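You operate a simulated robot arm through the tools that you are given. There is no shell and no other tool. Be economical: measure what you need, move in short steps, check, and stop when the job is done.

You run a simulated robot arm. Do the job below in one go: nothing can be reset, and whatever is moved stays where it is left.

JOB
Take the orange lamp on the top of the green table and put it away on the top of the boot dryer. Fetch the grill card and set it on the kit card. Fetch the water bottle labelled "peach" from the top of the green table and stand it on the white plate there. Put one of the white jars from the top of the green table on the black pad. Put the L folded vest from the top of the green table on the grey sheet. Take the cash box and leave it on the orange sheet. Fetch the yellow pad and set it on the high shelf. Do these in any order. Set down upright: water bottle, white jar, cash box, yellow pad.
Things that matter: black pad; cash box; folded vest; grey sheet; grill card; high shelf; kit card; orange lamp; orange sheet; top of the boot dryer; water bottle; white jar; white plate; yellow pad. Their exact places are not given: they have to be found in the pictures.

The check looks at the end state, three seconds after you hand in, the way a careful person would. Anything else that was tipped, shoved, dropped, spilled or broken makes it a failure. Flat cloth is picked up by pressing the open fingertips on it (5 to 10 N) and closing them slowly along it; thin cloth reads only 2 to 8 mm in the jaws.

ROBOT AND FRAMES
A 6-joint arm with a two-finger gripper on a trunk, on a base that drives. Base frame: it is fixed to the floor where the robot stands at the start and does not move with it; the origin is under the middle of the robot, x ahead of it, y to its left, z up; the surface under the hand at the start is at about z = 0.8. Lengths are in m, angles in rad, forces in N, time in s.
Its first joint turns from -2.897 to 2.897 rad. Places, roughly: black pad (8x8x3 cm) [0.5, -0.8, 0.8]; cash box (13x9x10 cm) [0.5, -1.5, 0.8]; folded vest [0.75, -1.25, 1]; grey sheet [0.5, -1.25, 0.75]; grill card [0.75, 0, 0.75]; high shelf (17x57 cm) [-1.88, 0.74, 1.76]; kit card [0.75, 0, 0.75]; orange lamp (5x8x4 cm) [0.5, 0.1, 0.8]; orange sheet [0.5, -1, 0.75]; top of the boot dryer (23x40 cm) [-2.18, 0.1, 0.88]; water bottle [0.75, -0.25, 1]; white jar [0.5, -1, 0.75]; white plate (20x19x2 cm) [0.6, -0.6, 0.8]; yellow pad (5x8x6 cm) [-3.9, -0.1, 0.8]. Payload 1.71 kg.
Tool frame: the origin (TCP) lies between the finger pads and is the grasp point; the fingertips stand 0.02 m ahead of it; z points along the fingers, y is the line along which they close. The gripper opens to 0.096 m. The gripper's body begins 0.113 m behind the TCP.
Orientation is that of the tool frame in the base frame, as a unit quaternion [w, x, y, z]. With the fingers straight down and closing along the base's y, the tool's x points along the base's -x, its y along +y and its z along -z.

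CONTROLS
- The arm moves only by the tool jog_arm. Its argument "targets" is a list of rows, each a list of 6 numbers: the shift along the base's x, y, z in mm, then the turn, a rotation vector about the base's x, y, z in rad. In form: [[tx, ty, tz, rx, ry, rz], ...]. A call has 1 to 12 rows; each row is the pose to reach, as a shift and turn from the pose commanded when the call began. "jaw" is the opening, from 0 (shut) to 1 (fully open), set as the call begins (left out, the last holds). Rows are played at 5 a second. More than 0.05 m and 0.15 rad between two rows, or a gripper value outside its range, and nothing of the call is played. A pose out of reach is approached as far as the arm can. The call stops where the force on the tool passes 40 N (or 10 N more than at its start, if that is more) or the arm is blocked; 0.2 s more then pass. Each finger travels about 0.045 m/s and halts on what it meets, pressing with about 25 N; the grip force reading is that of the motor and also rises with nothing between the fingers. The clock runs only during rows and for 0.2 s after the last one: add rows that repeat a pose to give the fingers time. It gives the time, the measured TCP pose, the force on the tool (base axes), the opening and the grip force at its end, in the units of the frame above (readings bear some noise), with the torque about the TCP (base axes, N m) and any sound that the robot's microphone picked up.
- Cameras (640 x 400 px; columns grow to the right, rows downward): "scene" is now at [0.0488, 0.153, 1.6427]; the picture's right is [-0.74, -0.68, 0.01], its down [-0.51, 0.54, -0.67] and it looks along [0.45, -0.50, -0.74] (base axes); focal length 261 px, centre (320, 200). "wrist" rides on the gripper at [0.066, 0.014, -0.145] in the tool frame; the picture's right is [-0.21, 0.98, 0.00], its down [-0.88, -0.18, -0.45] and it looks along [-0.44, -0.09, 0.90] (tool axes); focal length 275 px, centre (320, 200).
- grab_frame(camera): a new picture of that camera. It takes no simulated time.
- slide_trunk(by): slides the trunk up (or, below 0, down) by that many m; the arm and the scene camera ride with it, the base frame stays. It gives what a move gives, with no picture.
- drive_base(legs): drives the robot by 1 to 6 legs, each [ahead, turn to the left] in m and rad, along the robot's own axes; the way and the turn of a leg run together, so that a leg with both is an arc; at most 1.5 m and 3.142 rad a leg. The arm and the cameras ride along, it lands a little off, and it stops where it bumps. It gives what a move gives.
- turn_head(pan, tilt): turns the head with the scene camera to pan (to the left, within 2.496 rad either way) and tilt (down, from -0.506 to 1.204), counted from straight ahead of the robot. It gives what a move gives.
- pixel_to_xyz(camera, pixels): for up to 12 pixels [column, row] of the newest picture of that camera ("zoom" is the newest enlarged one), the place [x, y, z] in the base frame of the surface seen there, good to about 0.003 m. It takes no simulated time.
- close_up(camera, box): a new picture of the part [left, top, right, bottom] of that camera's present view, enlarged. It takes no simulated time.
- job_done(): hands the job in; it is judged then, once.

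Go step by step. Measure first, check grasps and placings, and put right what went wrong. The budget is 138 turns and 150 pictures, counting those below and the enlarged ones. Unless the task says otherwise, let go and move clear before handing in, and close with one line.

The tools are called after "Request:" by a JSON object that holds its "method" and its "body". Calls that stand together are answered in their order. jog_arm: Moves the arm, as the interface text tells. Its arguments: {"type":"object","properties":{"targets":{"type":"array"},"jaw":{"type":"number"}},"required":["targets"]} The other tools are called the same way: slide_trunk (by) slides the trunk up or down; drive_base (legs) drives the base; turn_head (pan, tilt) turns the head that bears the scene camera; grab_frame (camera) takes a picture; pixel_to_xyz (camera, pixels) gives the place of the surface under pixels of a picture; close_up (camera, box) takes an enlarged picture of a part of a camera's view; job_done () hands the job in.

At the start:

```text
time_s: 0.0
tcp_pos: [0.4269, -0.4546, 1.1118]
orientation: [-0.001, 0.0, 1.0, 0.0]
contact_force: [-0.1, -0.4, -0.3]
ft_torque: [0.0, 0.02, -0.01]
opening: 0.096
grip_force: 0.1
trunk travel left (down, up): [-0.25, 0.14]
robot x, y, heading: [-0.0013, 0.001, 0.0]
head pan, tilt: [-0.827, 0.822]
```

scene: 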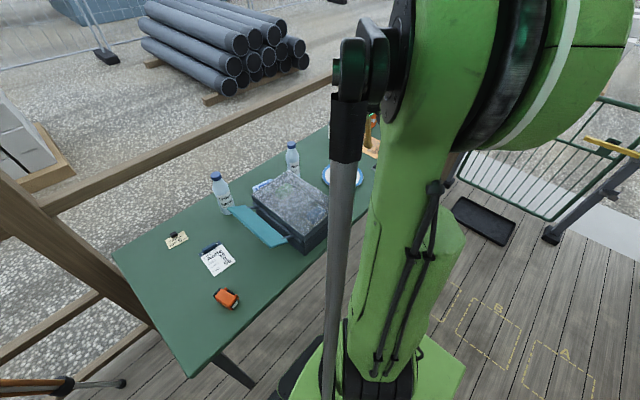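
wrist: 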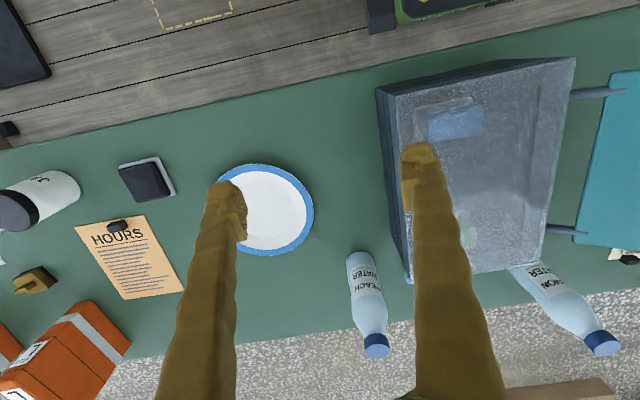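

The arm blocks much of the scene view; I see the orange lamp at (227,298), cards at (177,238) and (215,260), bottles and a cooler box. I'll look around with the head.

Request:
{"method": "turn_head", "body": {"pan": -0.2, "tilt": 0.8}}

Request:
{"method": "grab_frame", "body": {"camera": "scene"}}

Request:
{"method": "turn_head", "body": {"pan": -1.4, "tilt": 0.7}}

Request:
{"method": "grab_frame", "body": {"camera": "scene"}}

Request:
{"method": "turn_head", "body": {"pan": 2.4, "tilt": 0.4}}

Request:
{"method": "grab_frame", "body": {"camera": "scene"}}

```text
time_s: 1.0
tcp_pos: [0.4111, -0.4535, 1.1179]
orientation: [0.008, 0.001, 1.0, 0.0]
contact_force: [-0.8, -0.7, 0.8]
ft_torque: [0.01, 0.08, 0.01]
opening: 0.0963
grip_force: 0.0
trunk travel left (down, up): [-0.25, 0.14]
robot x, y, heading: [-0.0027, 0.001, -0.001]
head pan, tilt: [-0.201, 0.799]
```

```text
147 pictures are left
```

scene: 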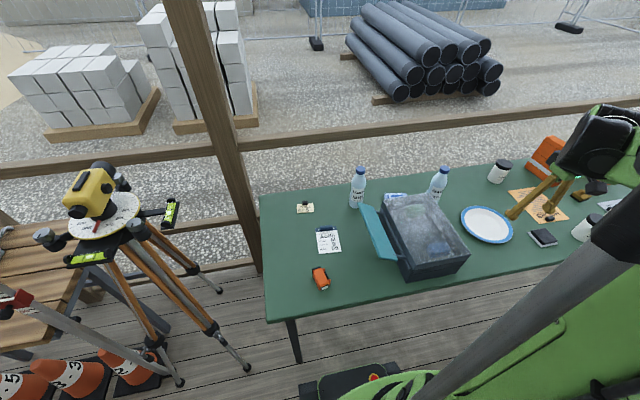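

```text
time_s: 2.4
tcp_pos: [0.4114, -0.4545, 1.1171]
orientation: [0.007, -0.001, 1.0, 0.0]
contact_force: [-0.1, 0.7, -0.1]
ft_torque: [-0.02, -0.03, 0.0]
opening: 0.0959
grip_force: 0.1
trunk travel left (down, up): [-0.25, 0.14]
robot x, y, heading: [-0.0012, 0.0011, -0.001]
head pan, tilt: [-1.4, 0.7]
```

```text
146 pictures are left
```

scene: 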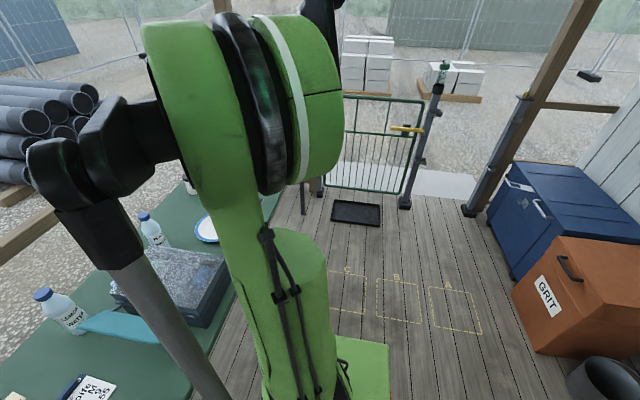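

```text
time_s: 5.5
tcp_pos: [0.4116, -0.453, 1.118]
orientation: [0.007, 0.0, 1.0, 0.0]
contact_force: [0.4, 0.8, -0.1]
ft_torque: [-0.03, 0.0, 0.01]
opening: 0.0961
grip_force: 0.0
trunk travel left (down, up): [-0.25, 0.14]
robot x, y, heading: [0.0018, 0.0005, 0.001]
head pan, tilt: [2.4, 0.4]
```

```text
145 pictures are left
```

scene: 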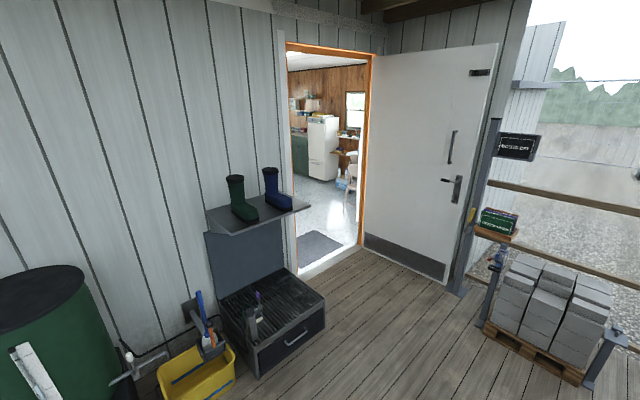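

The boot dryer's top holds boots around (260,205) and a doorway leads to another room. Now I'll study the table in zoom.

Request:
{"method": "turn_head", "body": {"pan": -0.2, "tilt": 0.8}}

Request:
{"method": "close_up", "body": {"camera": "scene", "box": [260, 150, 480, 300]}}

Request:
{"method": "close_up", "body": {"camera": "scene", "box": [440, 120, 640, 260]}}

Request:
{"method": "close_up", "body": {"camera": "wrist", "box": [0, 150, 240, 400]}}

```text
time_s: 7.9
tcp_pos: [0.4106, -0.4538, 1.1172]
orientation: [0.007, 0.0, 1.0, 0.0]
contact_force: [0.4, 0.2, 0.2]
ft_torque: [0.03, 0.02, -0.02]
opening: 0.0962
grip_force: 0.0
trunk travel left (down, up): [-0.25, 0.14]
robot x, y, heading: [0.0006, 0.0054, -0.002]
head pan, tilt: [-0.201, 0.799]
```

```text
2.67 times, centred on (370, 225) of scene
```

zoom: 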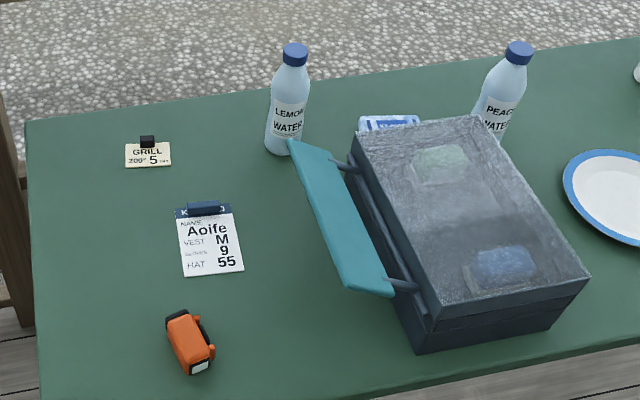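

```text
2.86 times, centred on (540, 190) of scene
```

zoom: 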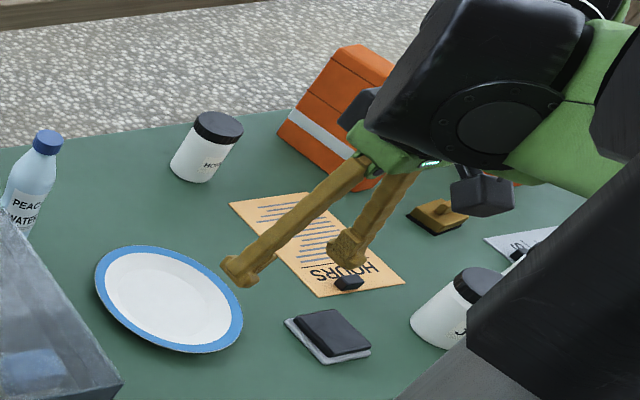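

```text
1.60 times, centred on (120, 275) of wrist
```

zoom: 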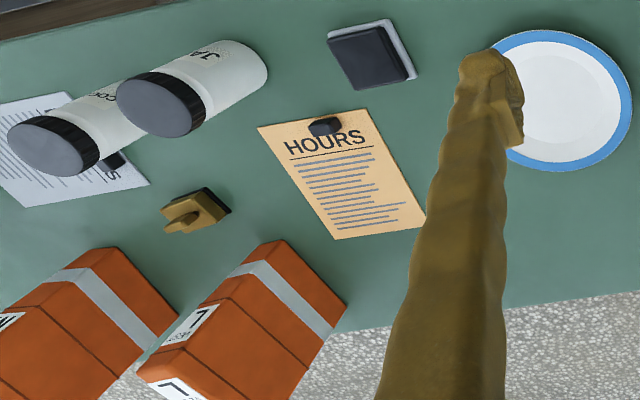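

The left end holds the GRILL card with a black knob, the kit card (Aoife) and the lamp. I'll zoom in to measure them.

Request:
{"method": "close_up", "body": {"camera": "scene", "box": [290, 190, 354, 230]}}

Request:
{"method": "close_up", "body": {"camera": "scene", "box": [290, 220, 370, 300]}}

Request:
{"method": "pixel_to_xyz", "body": {"camera": "zoom", "pixels": [[200, 100], [60, 240]]}}

```text
10.00 times, centred on (322, 210) of scene
```

zoom: 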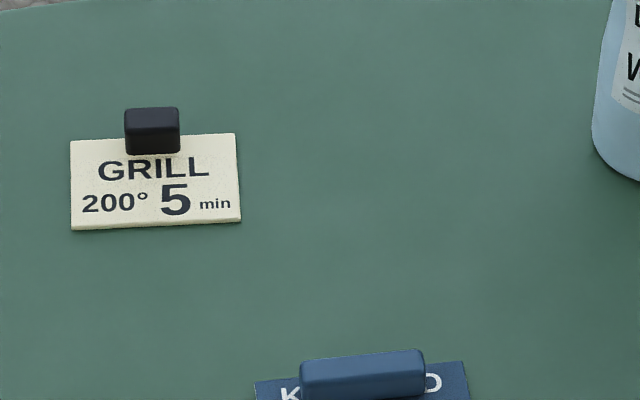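

```text
5.00 times, centred on (330, 260) of scene
```

zoom: 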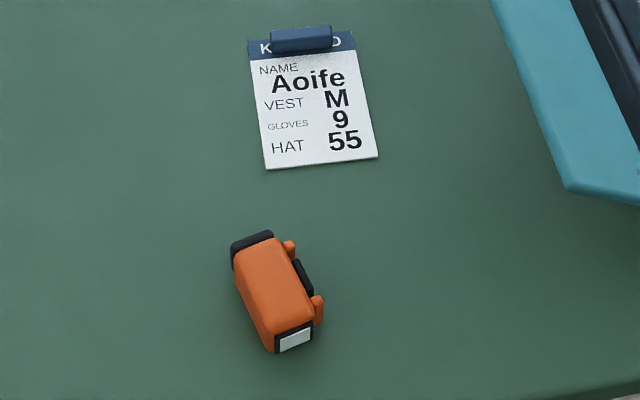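

```text
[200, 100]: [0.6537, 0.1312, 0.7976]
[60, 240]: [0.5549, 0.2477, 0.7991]
```

Table top is at z≈0.798. Measuring the kit card, lamp, then the grill card.

Request:
{"method": "pixel_to_xyz", "body": {"camera": "zoom", "pixels": [[251, 58], [355, 50], [378, 157], [266, 168], [300, 38], [312, 100], [270, 270], [240, 252], [270, 240], [280, 320], [318, 305], [290, 290]]}}

Request:
{"method": "close_up", "body": {"camera": "scene", "box": [290, 190, 354, 230]}}

Request:
{"method": "pixel_to_xyz", "body": {"camera": "zoom", "pixels": [[75, 145], [232, 138], [237, 218], [76, 225], [152, 115], [128, 130], [178, 130], [152, 140], [362, 378], [310, 375], [415, 370]]}}

```text
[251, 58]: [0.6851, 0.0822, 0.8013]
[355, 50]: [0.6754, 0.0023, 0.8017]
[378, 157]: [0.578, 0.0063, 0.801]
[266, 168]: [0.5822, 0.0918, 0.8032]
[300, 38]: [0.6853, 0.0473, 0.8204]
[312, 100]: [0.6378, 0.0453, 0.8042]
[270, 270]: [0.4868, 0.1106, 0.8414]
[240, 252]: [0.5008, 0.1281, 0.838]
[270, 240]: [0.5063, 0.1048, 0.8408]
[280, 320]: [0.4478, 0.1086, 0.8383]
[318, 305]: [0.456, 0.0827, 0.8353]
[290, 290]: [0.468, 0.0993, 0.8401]
```

```text
10.00 times, centred on (322, 210) of scene
```

zoom: 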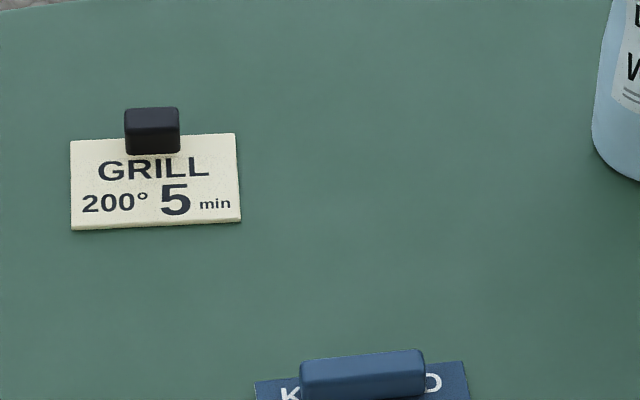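

```text
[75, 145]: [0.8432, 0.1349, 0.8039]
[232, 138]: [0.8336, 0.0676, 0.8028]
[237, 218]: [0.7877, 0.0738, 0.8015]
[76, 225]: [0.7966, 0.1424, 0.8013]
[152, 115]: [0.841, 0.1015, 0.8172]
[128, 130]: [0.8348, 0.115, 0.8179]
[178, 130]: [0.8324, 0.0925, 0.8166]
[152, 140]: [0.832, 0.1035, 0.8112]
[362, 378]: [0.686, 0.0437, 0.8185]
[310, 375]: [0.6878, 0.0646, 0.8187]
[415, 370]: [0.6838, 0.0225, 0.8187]
```

The grill card's knob is at (0.836,0.104), top z≈0.818; the kit card's free centre is about (0.622,0.046). Moving the arm toward the grill card.

Request:
{"method": "jog_arm", "body": {"targets": [[30, 38, 0, 0, 0, 0], [60, 76, 0, 0, 0, 0], [90, 114, 0, 0, 0, 0], [120, 152, 0, 0, 0, 0], [150, 190, 0, 0, 0, 0], [180, 228, 0, 0, 0, 0], [210, 266, 0, 0, 0, 0], [240, 304, 0, 0, 0, 0], [270, 342, 0, 0, 0, 0], [300, 380, 0, 0, 0, 0], [330, 418, 0, 0, 0, 0], [360, 456, 0, 0, 0, 0]], "jaw": 0.6}}

```text
time_s: 10.5
tcp_pos: [0.7711, 0.0021, 1.1166]
orientation: [0.007, 0.001, 1.0, -0.001]
contact_force: [-0.3, -0.2, 0.8]
ft_torque: [-0.01, -0.02, 0.0]
opening: 0.0575
grip_force: 0.0
trunk travel left (down, up): [-0.25, 0.14]
robot x, y, heading: [0.0003, 0.0023, -0.001]
head pan, tilt: [-0.201, 0.799]
```

TCP is at (0.771,0.002,1.117). Moving above the knob and looking with the wrist camera.

Request:
{"method": "jog_arm", "body": {"targets": [[20, 35, -20, 0, 0.014, 0], [40, 70, -40, 0, 0.014, 0], [65, 102, -60, 0, 0.014, 0], [65, 102, -105, 0, 0.014, 0], [65, 102, -150, 0, 0.014, 0], [65, 102, -195, 0, 0.014, 0], [65, 102, -230, 0, 0.014, 0], [65, 102, -230, 0, 0.014, 0]]}}

Request:
{"method": "grab_frame", "body": {"camera": "wrist"}}

Request:
{"method": "close_up", "body": {"camera": "scene", "box": [260, 150, 400, 250]}}

```text
time_s: 12.3
tcp_pos: [0.8364, 0.1024, 0.8864]
orientation: [-0.001, 0.001, 1.0, 0.0]
contact_force: [0.7, -0.9, -1.4]
ft_torque: [-0.02, 0.02, 0.0]
opening: 0.0578
grip_force: 0.1
trunk travel left (down, up): [-0.25, 0.14]
robot x, y, heading: [0.0046, -0.0011, 0.004]
head pan, tilt: [-0.201, 0.799]
```

```text
138 pictures are left
```

wrist: 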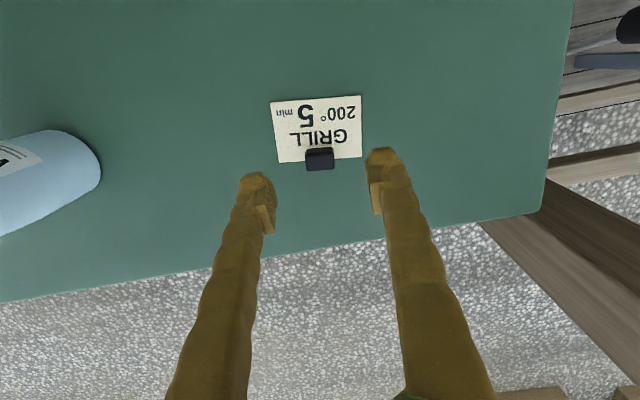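

```text
4.00 times, centred on (330, 200) of scene
```

zoom: 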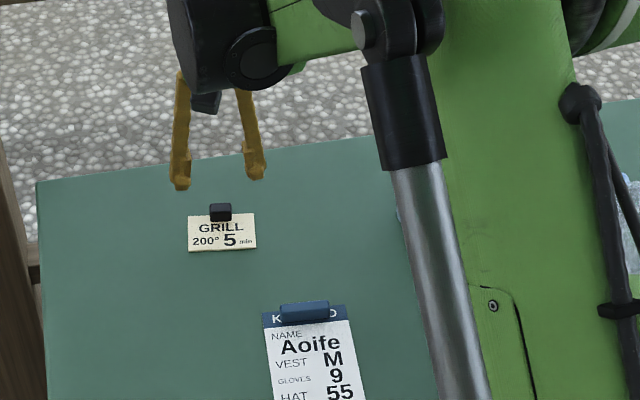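

The knob sits between the fingers at wrist pixel (320,160). Verify, then descend with the jaws narrower.

Request:
{"method": "pixel_to_xyz", "body": {"camera": "wrist", "pixels": [[320, 155], [310, 155], [330, 155], [320, 165], [320, 149]]}}

Request:
{"method": "jog_arm", "body": {"targets": [[0, 1, -30, 0, 0, 0], [0, 1, -50, 0, 0, 0], [0, 1, -59, 0, 0, 0], [0, 1, -59, 0, 0, 0]], "jaw": 0.5}}

```text
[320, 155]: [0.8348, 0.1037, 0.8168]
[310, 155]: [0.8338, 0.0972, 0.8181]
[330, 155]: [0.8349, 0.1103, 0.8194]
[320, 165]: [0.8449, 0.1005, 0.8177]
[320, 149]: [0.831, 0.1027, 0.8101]
```

```text
time_s: 13.3
tcp_pos: [0.8359, 0.1057, 0.8284]
orientation: [0.001, 0.0, 1.0, 0.0]
contact_force: [0.3, -0.2, -1.3]
ft_torque: [-0.03, 0.0, -0.01]
opening: 0.0483
grip_force: 0.1
trunk travel left (down, up): [-0.25, 0.14]
robot x, y, heading: [0.0023, 0.0009, 0.0]
head pan, tilt: [-0.201, 0.799]
```

Tips are just above the card (z≈0.808) with no contact. Close and lift a little.

Request:
{"method": "jog_arm", "body": {"targets": [[0, 0, -1, 0, 0, 0], [0, 0, -1, 0, 0, 0], [0, 0, -1, 0, 0, 0], [0, 0, -1, 0, 0, 0]], "jaw": 0}}

Request:
{"method": "jog_arm", "body": {"targets": [[0, 0, 20, 0, 0, 0], [0, 0, 50, 0, 0, 0], [-40, -12, 70, 0, 0, 0], [-85, -24, 70, 0, 0, 0], [-125, -36, 70, 0, 0, 0], [-170, -48, 70, 0, 0, 0], [-193, -58, 70, 0, 0, 0], [-193, -58, 70, 0, 0, 0]]}}

Request:
{"method": "grab_frame", "body": {"camera": "wrist"}}

```text
time_s: 14.3
tcp_pos: [0.8352, 0.1059, 0.8279]
orientation: [0.0, 0.0, 1.0, 0.001]
contact_force: [0.2, 0.3, 0.7]
ft_torque: [0.02, -0.01, -0.01]
opening: 0.022
grip_force: 24.8
trunk travel left (down, up): [-0.25, 0.14]
robot x, y, heading: [-0.0016, 0.0011, -0.005]
head pan, tilt: [-0.201, 0.799]
```

```text
time_s: 16.1
tcp_pos: [0.6441, 0.0477, 0.8971]
orientation: [0.0, 0.0, 1.0, 0.0]
contact_force: [0.0, 0.2, 0.2]
ft_torque: [0.01, -0.02, 0.01]
opening: 0.0222
grip_force: 24.6
trunk travel left (down, up): [-0.25, 0.14]
robot x, y, heading: [0.0019, -0.0007, 0.003]
head pan, tilt: [-0.201, 0.799]
```

```text
136 pictures are left
```

wrist: 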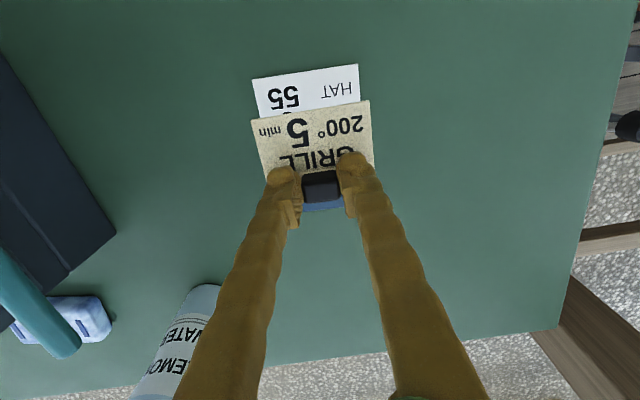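

The card is held (opening 22 mm) above the kit card. Lower onto it.

Request:
{"method": "jog_arm", "body": {"targets": [[-2, -2, -30, 0, 0, 0], [-2, -2, -55, 0, 0, 0], [-2, -2, -62, 0, 0, 0], [-2, -2, -64, 0, 0, 0], [-2, -2, -65, 0, 0, 0], [-2, -2, -65, 0, 0, 0]]}}

```text
time_s: 17.5
tcp_pos: [0.6416, 0.0452, 0.8326]
orientation: [0.0, 0.0, 1.0, 0.0]
contact_force: [0.4, -0.3, -0.1]
ft_torque: [0.02, -0.01, -0.02]
opening: 0.0218
grip_force: 24.9
trunk travel left (down, up): [-0.25, 0.14]
robot x, y, heading: [-0.0002, 0.002, -0.003]
head pan, tilt: [-0.201, 0.799]
```

Request:
{"method": "jog_arm", "body": {"targets": [[0, 0, -1, 0, 0, 0], [0, 0, -2, 0, 0, 0], [0, 0, -2, 0, 0, 0]]}}

Request:
{"method": "jog_arm", "body": {"targets": [[0, 0, 0, 0, 0, 0], [0, 0, 0, 0, 0, 0], [0, 0, 0, 0, 0, 0]], "jaw": 0.5}}

Request:
{"method": "jog_arm", "body": {"targets": [[0, 0, 30, 0, 0, 0], [0, 0, 70, 0, 0, 0], [0, 0, 110, 0, 0, 0]]}}

Request:
{"method": "grab_frame", "body": {"camera": "wrist"}}

```text
time_s: 18.3
tcp_pos: [0.6403, 0.0454, 0.8308]
orientation: [0.0, 0.0, 1.0, 0.0]
contact_force: [-0.4, 0.5, -0.4]
ft_torque: [-0.03, -0.01, 0.0]
opening: 0.0221
grip_force: 24.7
trunk travel left (down, up): [-0.25, 0.14]
robot x, y, heading: [0.0042, -0.0021, -0.002]
head pan, tilt: [-0.201, 0.799]
```

```text
time_s: 19.1
tcp_pos: [0.6414, 0.0455, 0.8312]
orientation: [0.0, 0.0, 1.0, 0.0]
contact_force: [-0.3, -0.5, -0.3]
ft_torque: [0.0, 0.0, 0.01]
opening: 0.0481
grip_force: 0.0
trunk travel left (down, up): [-0.25, 0.14]
robot x, y, heading: [-0.0015, -0.0036, -0.003]
head pan, tilt: [-0.201, 0.799]
```

```text
time_s: 19.9
tcp_pos: [0.6392, 0.0446, 0.9383]
orientation: [0.0, 0.0, 1.0, 0.0]
contact_force: [-0.1, 0.4, 0.2]
ft_torque: [-0.04, -0.02, 0.0]
opening: 0.0478
grip_force: 0.1
trunk travel left (down, up): [-0.25, 0.14]
robot x, y, heading: [-0.0014, -0.0, -0.0]
head pan, tilt: [-0.201, 0.799]
```

```text
135 pictures are left
```

wrist: 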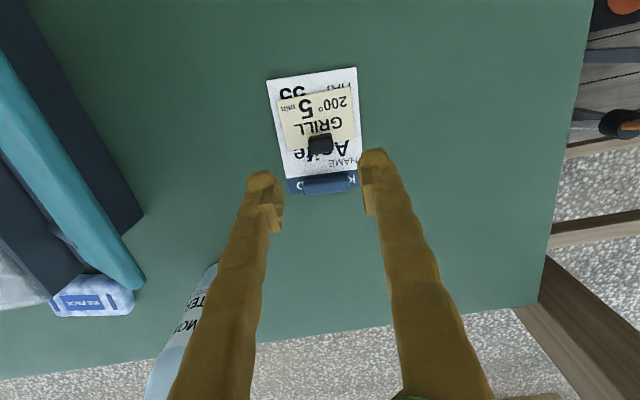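

The grill card lies on the kit card. Next the peach bottle; I'll look at it and the plate.

Request:
{"method": "turn_head", "body": {"pan": -0.5, "tilt": 0.7}}

Request:
{"method": "grab_frame", "body": {"camera": "scene"}}

```text
time_s: 20.7
tcp_pos: [0.6407, 0.0449, 0.9378]
orientation: [0.0, 0.001, 1.0, 0.0]
contact_force: [-0.2, -0.2, 0.6]
ft_torque: [0.02, 0.02, -0.01]
opening: 0.0481
grip_force: 0.1
trunk travel left (down, up): [-0.25, 0.14]
robot x, y, heading: [-0.002, 0.0017, 0.002]
head pan, tilt: [-0.499, 0.7]
```

```text
134 pictures are left
```

scene: 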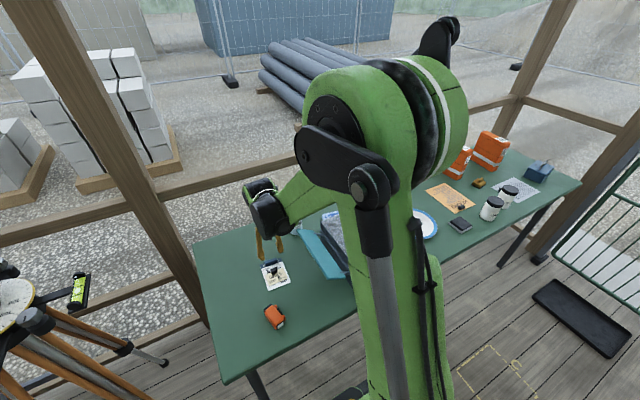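

The right end of the table is now clear. Zooming there.

Request:
{"method": "close_up", "body": {"camera": "scene", "box": [400, 120, 592, 240]}}

Request:
{"method": "pixel_to_xyz", "body": {"camera": "zoom", "pixels": [[85, 345], [83, 212], [262, 250], [205, 302], [135, 262], [195, 350], [300, 258], [360, 225], [265, 208], [165, 150], [290, 95], [460, 165]]}}

```text
3.33 times, centred on (496, 180) of scene
```

zoom: 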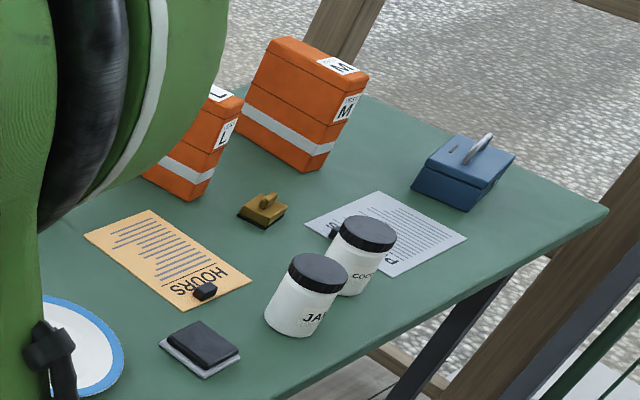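

```text
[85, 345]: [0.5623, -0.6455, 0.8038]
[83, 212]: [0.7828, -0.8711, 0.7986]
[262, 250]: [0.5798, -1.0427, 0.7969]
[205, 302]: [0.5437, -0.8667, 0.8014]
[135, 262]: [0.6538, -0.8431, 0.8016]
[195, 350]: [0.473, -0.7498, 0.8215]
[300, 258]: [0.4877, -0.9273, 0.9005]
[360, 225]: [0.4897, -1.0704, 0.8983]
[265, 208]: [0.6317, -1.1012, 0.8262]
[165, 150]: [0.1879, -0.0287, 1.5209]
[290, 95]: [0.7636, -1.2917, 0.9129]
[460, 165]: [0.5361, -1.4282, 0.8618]
```

Everything on the right is located roughly. Now raise the arm and move it towards the peach bottle.

Request:
{"method": "jog_arm", "body": {"targets": [[0, 0, 45, 0, 0, 0], [0, 0, 90, 0, 0, 0], [0, 0, 135, 0, 0, 0], [0, 0, 180, 0, 0, 0], [0, -45, 200, 0, 0, 0], [0, -90, 200, 0, 0, 0], [0, -135, 200, 0, 0, 0], [0, -180, 200, 0, 0, 0], [0, -225, 200, 0, 0, 0], [0, -270, 200, 0, 0, 0], [0, -315, 200, 0, 0, 0], [0, -360, 200, 0, 0, 0]], "jaw": 1}}

Request:
{"method": "grab_frame", "body": {"camera": "wrist"}}

Request:
{"method": "turn_head", "body": {"pan": -0.1, "tilt": 0.7}}

Request:
{"method": "grab_frame", "body": {"camera": "scene"}}

```text
time_s: 23.3
tcp_pos: [0.6418, -0.3157, 1.1423]
orientation: [0.0, 0.001, 1.0, 0.0]
contact_force: [0.1, 0.1, 0.6]
ft_torque: [-0.03, 0.0, 0.01]
opening: 0.0962
grip_force: 0.0
trunk travel left (down, up): [-0.25, 0.14]
robot x, y, heading: [-0.0025, -0.0021, -0.0]
head pan, tilt: [-0.499, 0.7]
```

```text
132 pictures are left
```

wrist: 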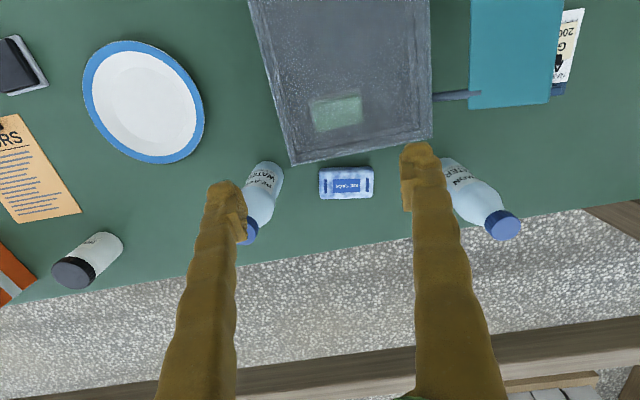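

```text
time_s: 24.1
tcp_pos: [0.6424, -0.3156, 1.1421]
orientation: [0.0, 0.0, 1.0, 0.001]
contact_force: [0.2, 0.4, -0.2]
ft_torque: [-0.01, -0.01, 0.03]
opening: 0.0956
grip_force: 0.1
trunk travel left (down, up): [-0.25, 0.14]
robot x, y, heading: [-0.0032, 0.0, 0.002]
head pan, tilt: [-0.099, 0.7]
```

```text
131 pictures are left
```

scene: 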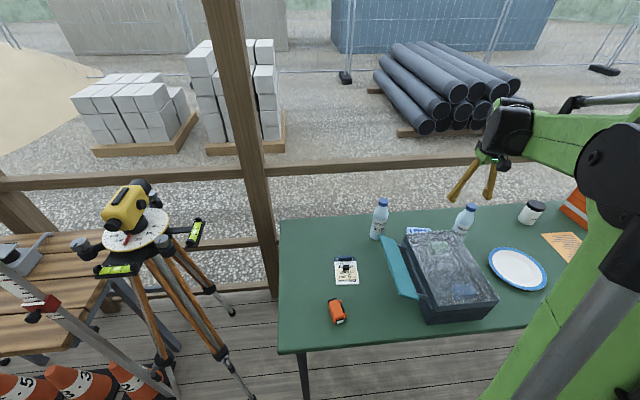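

Request:
{"method": "close_up", "body": {"camera": "scene", "box": [400, 180, 560, 300]}}

Request:
{"method": "pixel_to_xyz", "body": {"camera": "zoom", "pixels": [[280, 110], [258, 150], [250, 180], [272, 180], [240, 200], [290, 160], [235, 220], [300, 320], [470, 350], [365, 290], [580, 345], [475, 270]]}}

Request:
{"method": "pixel_to_xyz", "body": {"camera": "wrist", "pixels": [[270, 170], [262, 192], [248, 238], [255, 225], [430, 140], [295, 165], [365, 170], [372, 195]]}}

```text
3.33 times, centred on (480, 240) of scene
```

zoom: 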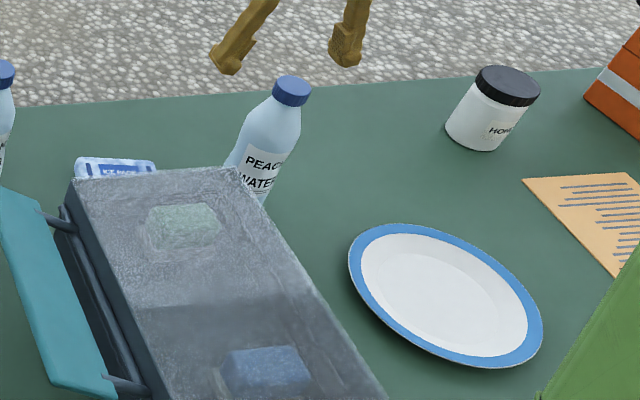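

```text
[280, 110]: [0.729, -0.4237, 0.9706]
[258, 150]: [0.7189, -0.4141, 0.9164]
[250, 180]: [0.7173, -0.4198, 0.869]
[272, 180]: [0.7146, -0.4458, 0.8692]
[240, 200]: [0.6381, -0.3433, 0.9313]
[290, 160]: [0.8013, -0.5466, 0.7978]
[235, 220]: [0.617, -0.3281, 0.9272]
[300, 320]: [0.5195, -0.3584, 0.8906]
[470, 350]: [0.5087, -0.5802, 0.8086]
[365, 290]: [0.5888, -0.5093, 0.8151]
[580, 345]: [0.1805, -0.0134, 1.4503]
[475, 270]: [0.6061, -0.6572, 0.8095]
```

```text
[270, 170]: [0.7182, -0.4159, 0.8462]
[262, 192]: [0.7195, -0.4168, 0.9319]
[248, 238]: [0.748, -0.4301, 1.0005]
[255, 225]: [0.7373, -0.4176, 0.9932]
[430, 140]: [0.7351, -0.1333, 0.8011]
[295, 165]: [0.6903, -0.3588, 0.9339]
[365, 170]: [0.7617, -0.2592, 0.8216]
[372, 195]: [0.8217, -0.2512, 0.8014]
```

The bottle's axis is about (0.746,-0.432), cap top z≈1.0. Measuring the plate centre, then moving above the bottle.

Request:
{"method": "pixel_to_xyz", "body": {"camera": "zoom", "pixels": [[440, 290], [350, 260], [540, 330], [420, 224], [470, 367], [290, 85], [292, 95], [280, 88], [305, 95]]}}

Request:
{"method": "jog_arm", "body": {"targets": [[25, -30, 0, 0, 0, 0], [50, -60, 0, 0, 0, 0], [75, -90, 0, 0, 0, 0], [103, -116, 0, 0, 0, 0], [103, -116, -40, 0, 0, 0], [103, -116, -80, 0, 0, 0], [103, -116, -80, 0, 0, 0]]}}

Request:
{"method": "grab_frame", "body": {"camera": "wrist"}}

Request:
{"method": "close_up", "body": {"camera": "scene", "box": [400, 140, 560, 260]}}

```text
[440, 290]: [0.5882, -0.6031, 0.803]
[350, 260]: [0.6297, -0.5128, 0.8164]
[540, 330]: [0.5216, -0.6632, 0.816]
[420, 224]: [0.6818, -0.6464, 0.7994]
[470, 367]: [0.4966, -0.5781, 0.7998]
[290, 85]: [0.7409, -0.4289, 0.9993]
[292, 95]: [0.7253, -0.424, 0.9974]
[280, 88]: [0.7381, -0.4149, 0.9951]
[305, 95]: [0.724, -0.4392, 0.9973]
```

```text
time_s: 25.8
tcp_pos: [0.7443, -0.4321, 1.0613]
orientation: [0.0, -0.001, 1.0, 0.0]
contact_force: [-0.4, 0.4, 0.4]
ft_torque: [-0.01, 0.04, 0.02]
opening: 0.096
grip_force: 0.1
trunk travel left (down, up): [-0.25, 0.14]
robot x, y, heading: [0.0037, 0.0022, -0.001]
head pan, tilt: [-0.099, 0.7]
```

```text
129 pictures are left
```

wrist: 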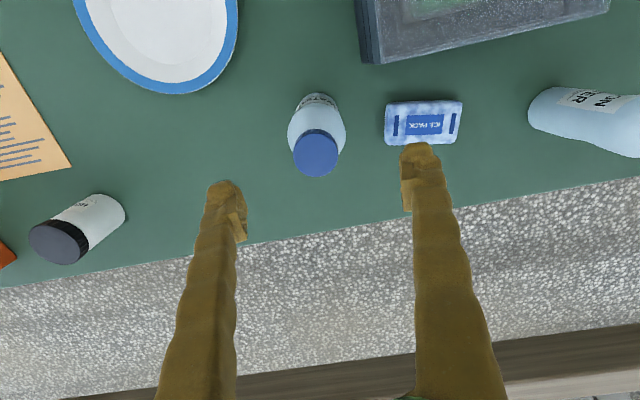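

```text
3.33 times, centred on (480, 200) of scene
```

zoom: 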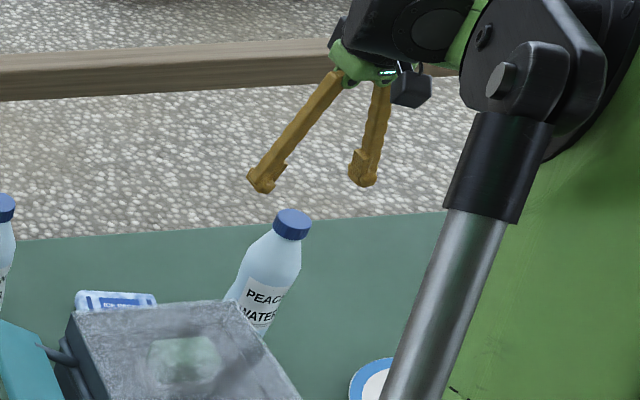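

Request:
{"method": "pixel_to_xyz", "body": {"camera": "wrist", "pixels": [[316, 153], [316, 133], [316, 172], [297, 152], [336, 152], [316, 110], [292, 115], [340, 115]]}}

```text
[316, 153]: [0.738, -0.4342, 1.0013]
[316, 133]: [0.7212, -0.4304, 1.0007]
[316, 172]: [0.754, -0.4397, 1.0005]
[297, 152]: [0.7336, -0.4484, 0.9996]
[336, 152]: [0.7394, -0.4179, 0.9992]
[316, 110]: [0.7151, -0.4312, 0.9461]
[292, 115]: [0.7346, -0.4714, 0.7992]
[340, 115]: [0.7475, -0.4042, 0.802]
```

Cap centre is (0.738,-0.434). Adjust and descend around the bottle.

Request:
{"method": "jog_arm", "body": {"targets": [[-6, -2, -40, 0, 0, 0], [-6, -2, -80, 0, 0, 0], [-6, -2, -115, 0, 0, 0], [-6, -2, -145, 0, 0, 0], [-6, -2, -145, 0, 0, 0]]}}

Request:
{"method": "jog_arm", "body": {"targets": [[0, 0, 0, 0, 0, 0], [0, 0, 0, 0, 0, 0], [0, 0, 0, 0, 0, 0], [0, 0, 0, 0, 0, 0]], "jaw": 0.3}}

Request:
{"method": "grab_frame", "body": {"camera": "wrist"}}

```text
time_s: 26.9
tcp_pos: [0.7395, -0.4339, 0.9144]
orientation: [0.0, 0.0, 1.0, 0.0]
contact_force: [1.1, 0.2, 0.0]
ft_torque: [0.03, 0.04, -0.01]
opening: 0.0959
grip_force: 0.0
trunk travel left (down, up): [-0.25, 0.14]
robot x, y, heading: [0.0003, 0.0038, -0.004]
head pan, tilt: [-0.099, 0.7]
```

```text
time_s: 27.9
tcp_pos: [0.7388, -0.4338, 0.9156]
orientation: [-0.001, 0.0, 1.0, 0.0]
contact_force: [-0.8, -0.6, 0.0]
ft_torque: [-0.08, 0.08, 0.0]
opening: 0.063
grip_force: 24.5
trunk travel left (down, up): [-0.25, 0.14]
robot x, y, heading: [0.0016, -0.0015, -0.004]
head pan, tilt: [-0.099, 0.7]
```

```text
127 pictures are left
```

wrist: 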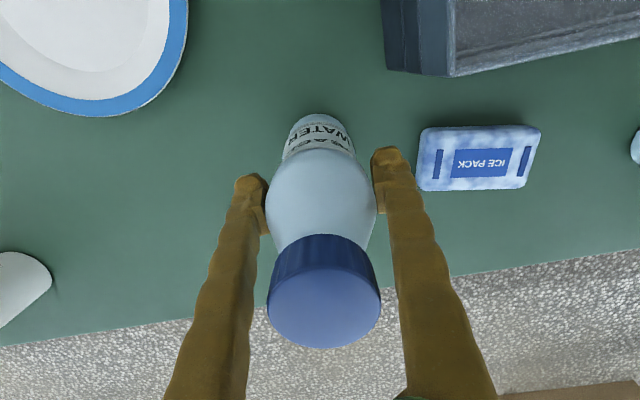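

Bottle gripped at 63 mm. Lift and carry over the plate's centre (0.588,-0.603).

Request:
{"method": "jog_arm", "body": {"targets": [[0, 0, 20, 0, 0, 0], [0, 0, 45, 0, 0, 0], [0, -20, 60, 0, 0, 0], [-25, -45, 60, 0, 0, 0], [-50, -70, 60, 0, 0, 0], [-75, -95, 60, 0, 0, 0], [-100, -120, 60, 0, 0, 0], [-125, -145, 60, 0, 0, 0], [-150, -169, 60, 0, 0, 0], [-150, -169, 40, 0, 0, 0], [-150, -169, 20, 0, 0, 0], [-150, -169, 20, 0, 0, 0]]}}

Request:
{"method": "grab_frame", "body": {"camera": "wrist"}}

```text
time_s: 30.6
tcp_pos: [0.5873, -0.6019, 0.9348]
orientation: [0.0, 0.0, 1.0, 0.0]
contact_force: [0.4, -0.9, -3.6]
ft_torque: [0.0, 0.02, -0.02]
opening: 0.063
grip_force: 24.3
trunk travel left (down, up): [-0.25, 0.14]
robot x, y, heading: [-0.0011, 0.0005, -0.002]
head pan, tilt: [-0.099, 0.7]
```

```text
126 pictures are left
```

wrist: 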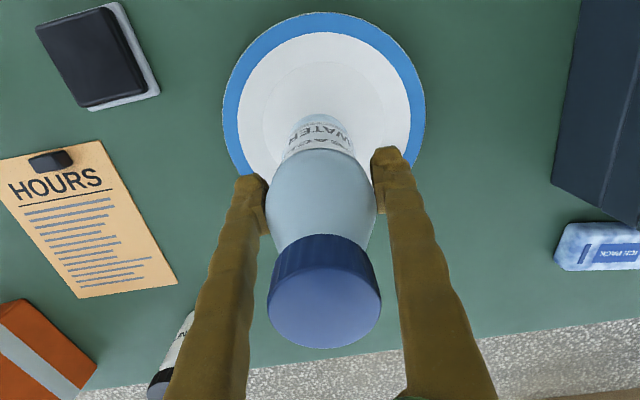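

Bottle is over the plate. Lowering slowly.

Request:
{"method": "jog_arm", "body": {"targets": [[0, 0, -6, 0, 0, 0], [0, 0, -10, 0, 0, 0], [0, 0, -12, 0, 0, 0], [0, 0, -12, 0, 0, 0]]}}

```text
time_s: 31.6
tcp_pos: [0.5881, -0.601, 0.9228]
orientation: [0.0, 0.0, 1.0, 0.0]
contact_force: [0.5, 0.8, -4.4]
ft_torque: [0.0, 0.02, -0.01]
opening: 0.0628
grip_force: 24.8
trunk travel left (down, up): [-0.25, 0.14]
robot x, y, heading: [-0.001, -0.0005, 0.004]
head pan, tilt: [-0.099, 0.7]
```

Request:
{"method": "jog_arm", "body": {"targets": [[0, 0, -1, 0, 0, 0], [0, 0, -2, 0, 0, 0], [0, 0, -2, 0, 0, 0]]}}

```text
time_s: 32.4
tcp_pos: [0.5882, -0.601, 0.9213]
orientation: [0.0, 0.001, 1.0, 0.0]
contact_force: [-0.2, 0.5, -4.3]
ft_torque: [-0.01, 0.01, -0.01]
opening: 0.0627
grip_force: 24.6
trunk travel left (down, up): [-0.25, 0.14]
robot x, y, heading: [-0.0011, 0.0024, -0.004]
head pan, tilt: [-0.099, 0.7]
```

Request:
{"method": "jog_arm", "body": {"targets": [[0, 0, -1, 0, 0, 0], [0, 0, -2, 0, 0, 0], [0, 0, -3, 0, 0, 0], [0, 0, -3, 0, 0, 0]]}}

```text
time_s: 33.4
tcp_pos: [0.5881, -0.6021, 0.9189]
orientation: [0.0, 0.0, 1.0, -0.001]
contact_force: [-0.8, -2.4, 11.1]
ft_torque: [0.04, 0.13, 0.02]
opening: 0.0626
grip_force: 25.3
trunk travel left (down, up): [-0.25, 0.14]
robot x, y, heading: [0.0028, -0.0016, -0.006]
head pan, tilt: [-0.099, 0.7]
```

The bottle touched down (force went to +11 N). Release gently and rise.

Request:
{"method": "jog_arm", "body": {"targets": [[0, 0, 1, 0, 0, 0], [0, 0, 1, 0, 0, 0], [0, 0, 1, 0, 0, 0], [0, 0, 1, 0, 0, 0], [0, 0, 1, 0, 0, 0]], "jaw": 1}}

Request:
{"method": "jog_arm", "body": {"targets": [[0, 0, 40, 0, 0, 0], [0, 0, 80, 0, 0, 0], [0, 0, 120, 0, 0, 0], [0, 0, 160, 0, 0, 0], [0, 0, 200, 0, 0, 0]]}}

Request:
{"method": "grab_frame", "body": {"camera": "wrist"}}

```text
time_s: 34.5
tcp_pos: [0.5878, -0.6014, 0.9187]
orientation: [0.0, 0.0, 1.0, 0.0]
contact_force: [-0.2, -0.6, 0.4]
ft_torque: [-0.02, 0.02, 0.02]
opening: 0.096
grip_force: 0.0
trunk travel left (down, up): [-0.25, 0.14]
robot x, y, heading: [0.0006, -0.0022, -0.002]
head pan, tilt: [-0.099, 0.7]
```

```text
time_s: 35.8
tcp_pos: [0.5873, -0.6017, 1.1205]
orientation: [0.0, 0.0, 1.0, 0.0]
contact_force: [0.4, 0.0, 0.1]
ft_torque: [0.01, 0.03, -0.02]
opening: 0.096
grip_force: 0.0
trunk travel left (down, up): [-0.25, 0.14]
robot x, y, heading: [0.0005, 0.0034, -0.0]
head pan, tilt: [-0.099, 0.7]
```

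```text
125 pictures are left
```

wrist: 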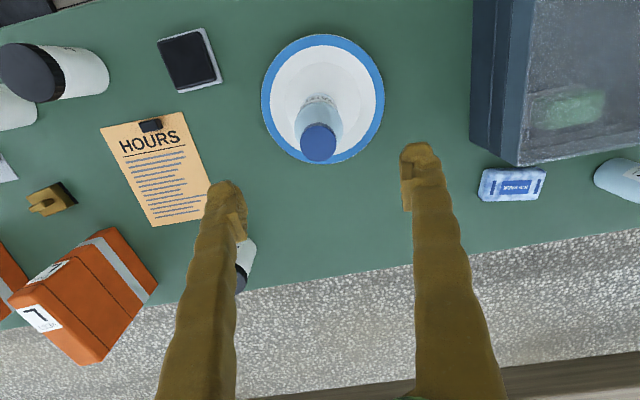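

The bottle stands on the plate. Now retract and raise the arm and check the floor clearance before driving right.

Request:
{"method": "jog_arm", "body": {"targets": [[-25, 35, 10, 0, 0, 0], [-50, 70, 20, 0, 0, 0], [-75, 105, 30, 0, 0, 0], [-100, 140, 40, 0, 0, 0], [-125, 175, 50, 0, 0, 0], [-150, 210, 60, 0, 0, 0], [-175, 245, 70, 0, 0, 0], [-200, 280, 80, 0, 0, 0], [-210, 315, 90, 0, 0, 0], [-210, 350, 100, 0, 0, 0]]}}

Request:
{"method": "turn_head", "body": {"pan": -1.2, "tilt": 1.1}}

Request:
{"method": "grab_frame", "body": {"camera": "scene"}}

Request:
{"method": "turn_head", "body": {"pan": 0.6, "tilt": 1.1}}

Request:
{"method": "grab_frame", "body": {"camera": "scene"}}

```text
time_s: 38.0
tcp_pos: [0.379, -0.2528, 1.2193]
orientation: [-0.001, 0.0, 1.0, 0.0]
contact_force: [0.2, -1.4, -0.1]
ft_torque: [0.14, -0.04, 0.01]
opening: 0.0962
grip_force: 0.1
trunk travel left (down, up): [-0.25, 0.14]
robot x, y, heading: [-0.0006, -0.0023, 0.003]
head pan, tilt: [-0.099, 0.7]
```

```text
time_s: 39.3
tcp_pos: [0.3786, -0.2513, 1.2197]
orientation: [0.0, 0.0, 1.0, 0.0]
contact_force: [-0.5, -0.2, 0.2]
ft_torque: [0.01, -0.08, -0.04]
opening: 0.0959
grip_force: 0.1
trunk travel left (down, up): [-0.25, 0.14]
robot x, y, heading: [-0.0001, 0.0026, 0.0]
head pan, tilt: [-1.201, 1.1]
```

```text
124 pictures are left
```

scene: 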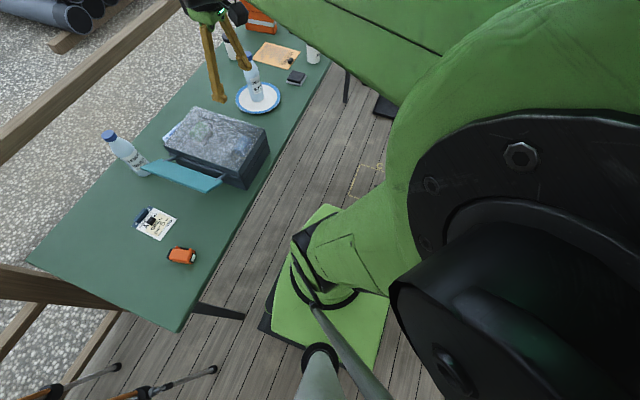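

```text
time_s: 41.1
tcp_pos: [0.38, -0.2515, 1.2189]
orientation: [0.0, 0.0, 1.0, 0.0]
contact_force: [-0.1, 0.7, -0.1]
ft_torque: [-0.01, -0.01, 0.01]
opening: 0.096
grip_force: 0.0
trunk travel left (down, up): [-0.25, 0.14]
robot x, y, heading: [-0.0017, 0.0025, 0.002]
head pan, tilt: [0.6, 1.1]
```

```text
123 pictures are left
```

scene: 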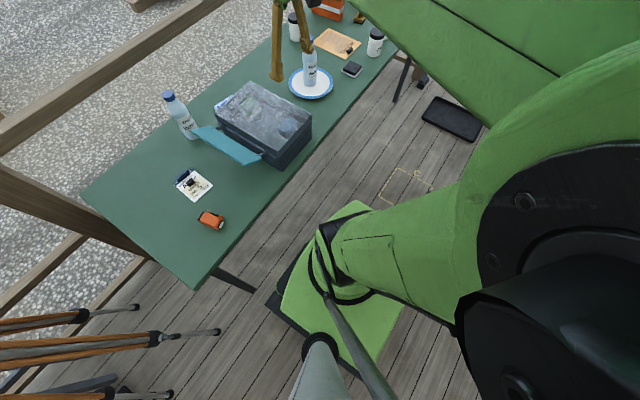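

Measuring the base outline and the table edge.

Request:
{"method": "pixel_to_xyz", "body": {"camera": "scene", "pixels": [[350, 205], [372, 210], [268, 300], [297, 255], [395, 320], [350, 365], [250, 225], [330, 120], [400, 55], [230, 250], [455, 120], [218, 332]]}}

```text
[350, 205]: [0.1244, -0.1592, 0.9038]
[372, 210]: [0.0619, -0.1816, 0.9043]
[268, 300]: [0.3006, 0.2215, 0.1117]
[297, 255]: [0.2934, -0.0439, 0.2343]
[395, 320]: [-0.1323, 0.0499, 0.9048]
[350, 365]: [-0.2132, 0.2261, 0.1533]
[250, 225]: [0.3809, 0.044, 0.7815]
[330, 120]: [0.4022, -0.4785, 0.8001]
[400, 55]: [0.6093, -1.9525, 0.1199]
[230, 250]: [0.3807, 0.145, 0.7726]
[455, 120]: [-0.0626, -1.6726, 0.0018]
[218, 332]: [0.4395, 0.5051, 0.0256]
```

Base reaches about 0.30 forward; table edge at x≈0.38. I'll back off, turn right, drive 0.95 m, turn back and close in.

Request:
{"method": "drive_base", "body": {"legs": [[-0.2, 0], [0, -1.571], [0.95, 0], [0, 1.571]]}}

Request:
{"method": "turn_head", "body": {"pan": 0.3, "tilt": 0.85}}

Request:
{"method": "grab_frame", "body": {"camera": "scene"}}

Request:
{"method": "grab_frame", "body": {"camera": "wrist"}}

```text
time_s: 61.3
tcp_pos: [0.1578, -1.1997, 1.218]
orientation: [0.0, 0.0, 1.0, 0.0]
contact_force: [-0.4, -0.5, -0.3]
ft_torque: [-0.01, 0.01, 0.01]
opening: 0.096
grip_force: 0.1
trunk travel left (down, up): [-0.25, 0.14]
robot x, y, heading: [-0.2249, -0.9561, -0.007]
head pan, tilt: [0.6, 1.1]
```

```text
time_s: 62.1
tcp_pos: [0.142, -1.2008, 1.2244]
orientation: [0.006, 0.0, 1.0, -0.001]
contact_force: [-1.2, -0.9, 1.0]
ft_torque: [0.01, -0.16, 0.01]
opening: 0.0959
grip_force: 0.0
trunk travel left (down, up): [-0.25, 0.14]
robot x, y, heading: [-0.2218, -0.9533, 0.0]
head pan, tilt: [0.3, 0.85]
```

```text
122 pictures are left
```

scene: 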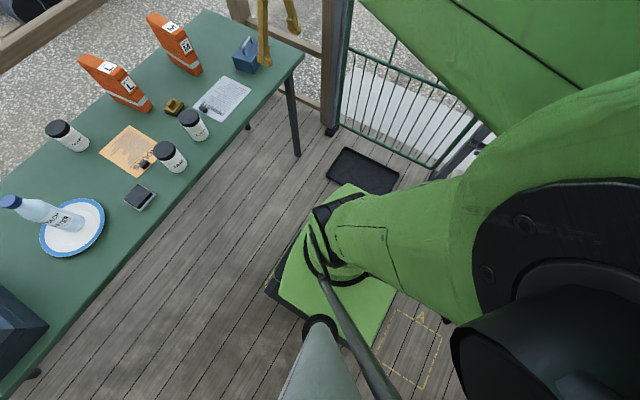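

```text
121 pictures are left
```

wrist: 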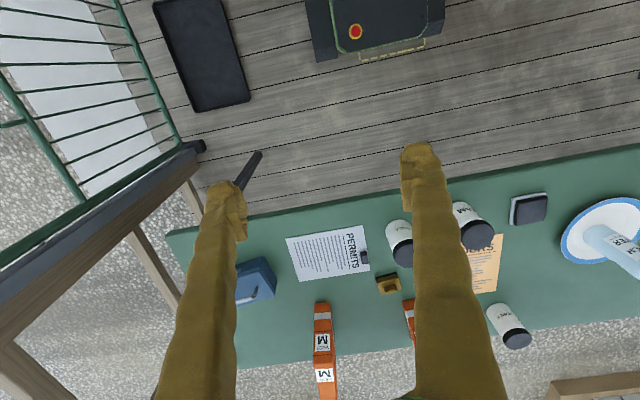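

The right end is in clear view: L vest at (115,80), M vest (170,45), grey PERMITS sheet, cash box, jars. Drive ahead 0.2 m and zoom in.

Request:
{"method": "drive_base", "body": {"legs": [[0.2, 0]]}}

Request:
{"method": "turn_head", "body": {"pan": 0.1, "tilt": 0.8}}

Request:
{"method": "grab_frame", "body": {"camera": "scene"}}

```text
time_s: 64.0
tcp_pos: [0.3569, -1.2038, 1.2219]
orientation: [0.005, -0.002, 1.0, -0.001]
contact_force: [1.7, 0.0, 0.1]
ft_torque: [0.01, 0.19, 0.01]
opening: 0.0961
grip_force: 0.0
trunk travel left (down, up): [-0.25, 0.14]
robot x, y, heading: [-0.017, -0.9546, -0.004]
head pan, tilt: [0.3, 0.85]
```

```text
time_s: 64.8
tcp_pos: [0.3549, -1.2103, 1.2282]
orientation: [0.013, -0.009, 1.0, -0.001]
contact_force: [0.5, 0.1, -0.2]
ft_torque: [0.03, 0.03, -0.06]
opening: 0.0959
grip_force: 0.1
trunk travel left (down, up): [-0.25, 0.14]
robot x, y, heading: [-0.0214, -0.9535, -0.006]
head pan, tilt: [0.099, 0.799]
```

```text
120 pictures are left
```

scene: 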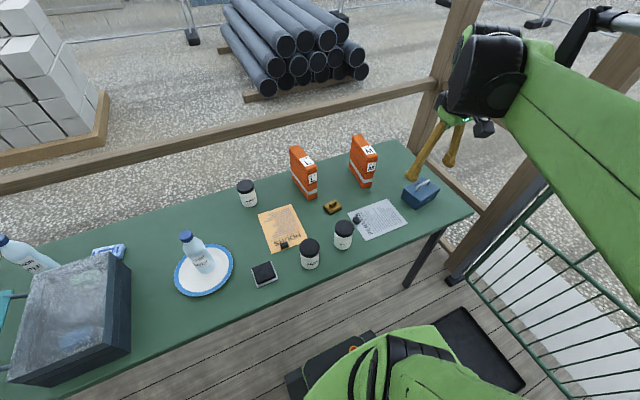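

Request:
{"method": "close_up", "body": {"camera": "scene", "box": [230, 130, 450, 290]}}

Request:
{"method": "close_up", "body": {"camera": "scene", "box": [340, 160, 452, 245]}}

Request:
{"method": "pixel_to_xyz", "body": {"camera": "zoom", "pixels": [[115, 318], [195, 228], [300, 230], [400, 370], [195, 455], [60, 355], [355, 155], [430, 85], [555, 165], [480, 260], [480, 120], [470, 180]]}}

```text
2.50 times, centred on (340, 210) of scene
```

zoom: 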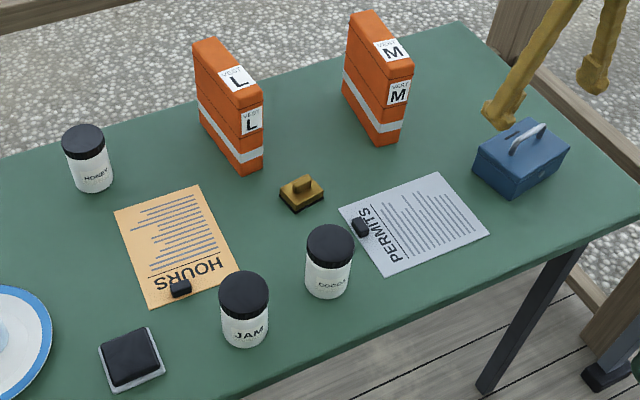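

```text
4.71 times, centred on (396, 202) of scene
```

zoom: 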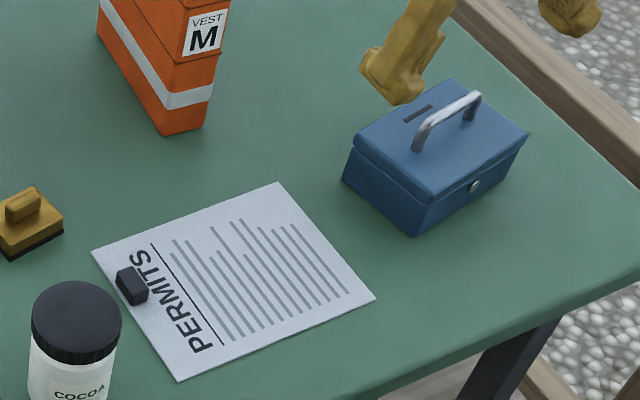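

```text
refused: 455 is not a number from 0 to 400
```

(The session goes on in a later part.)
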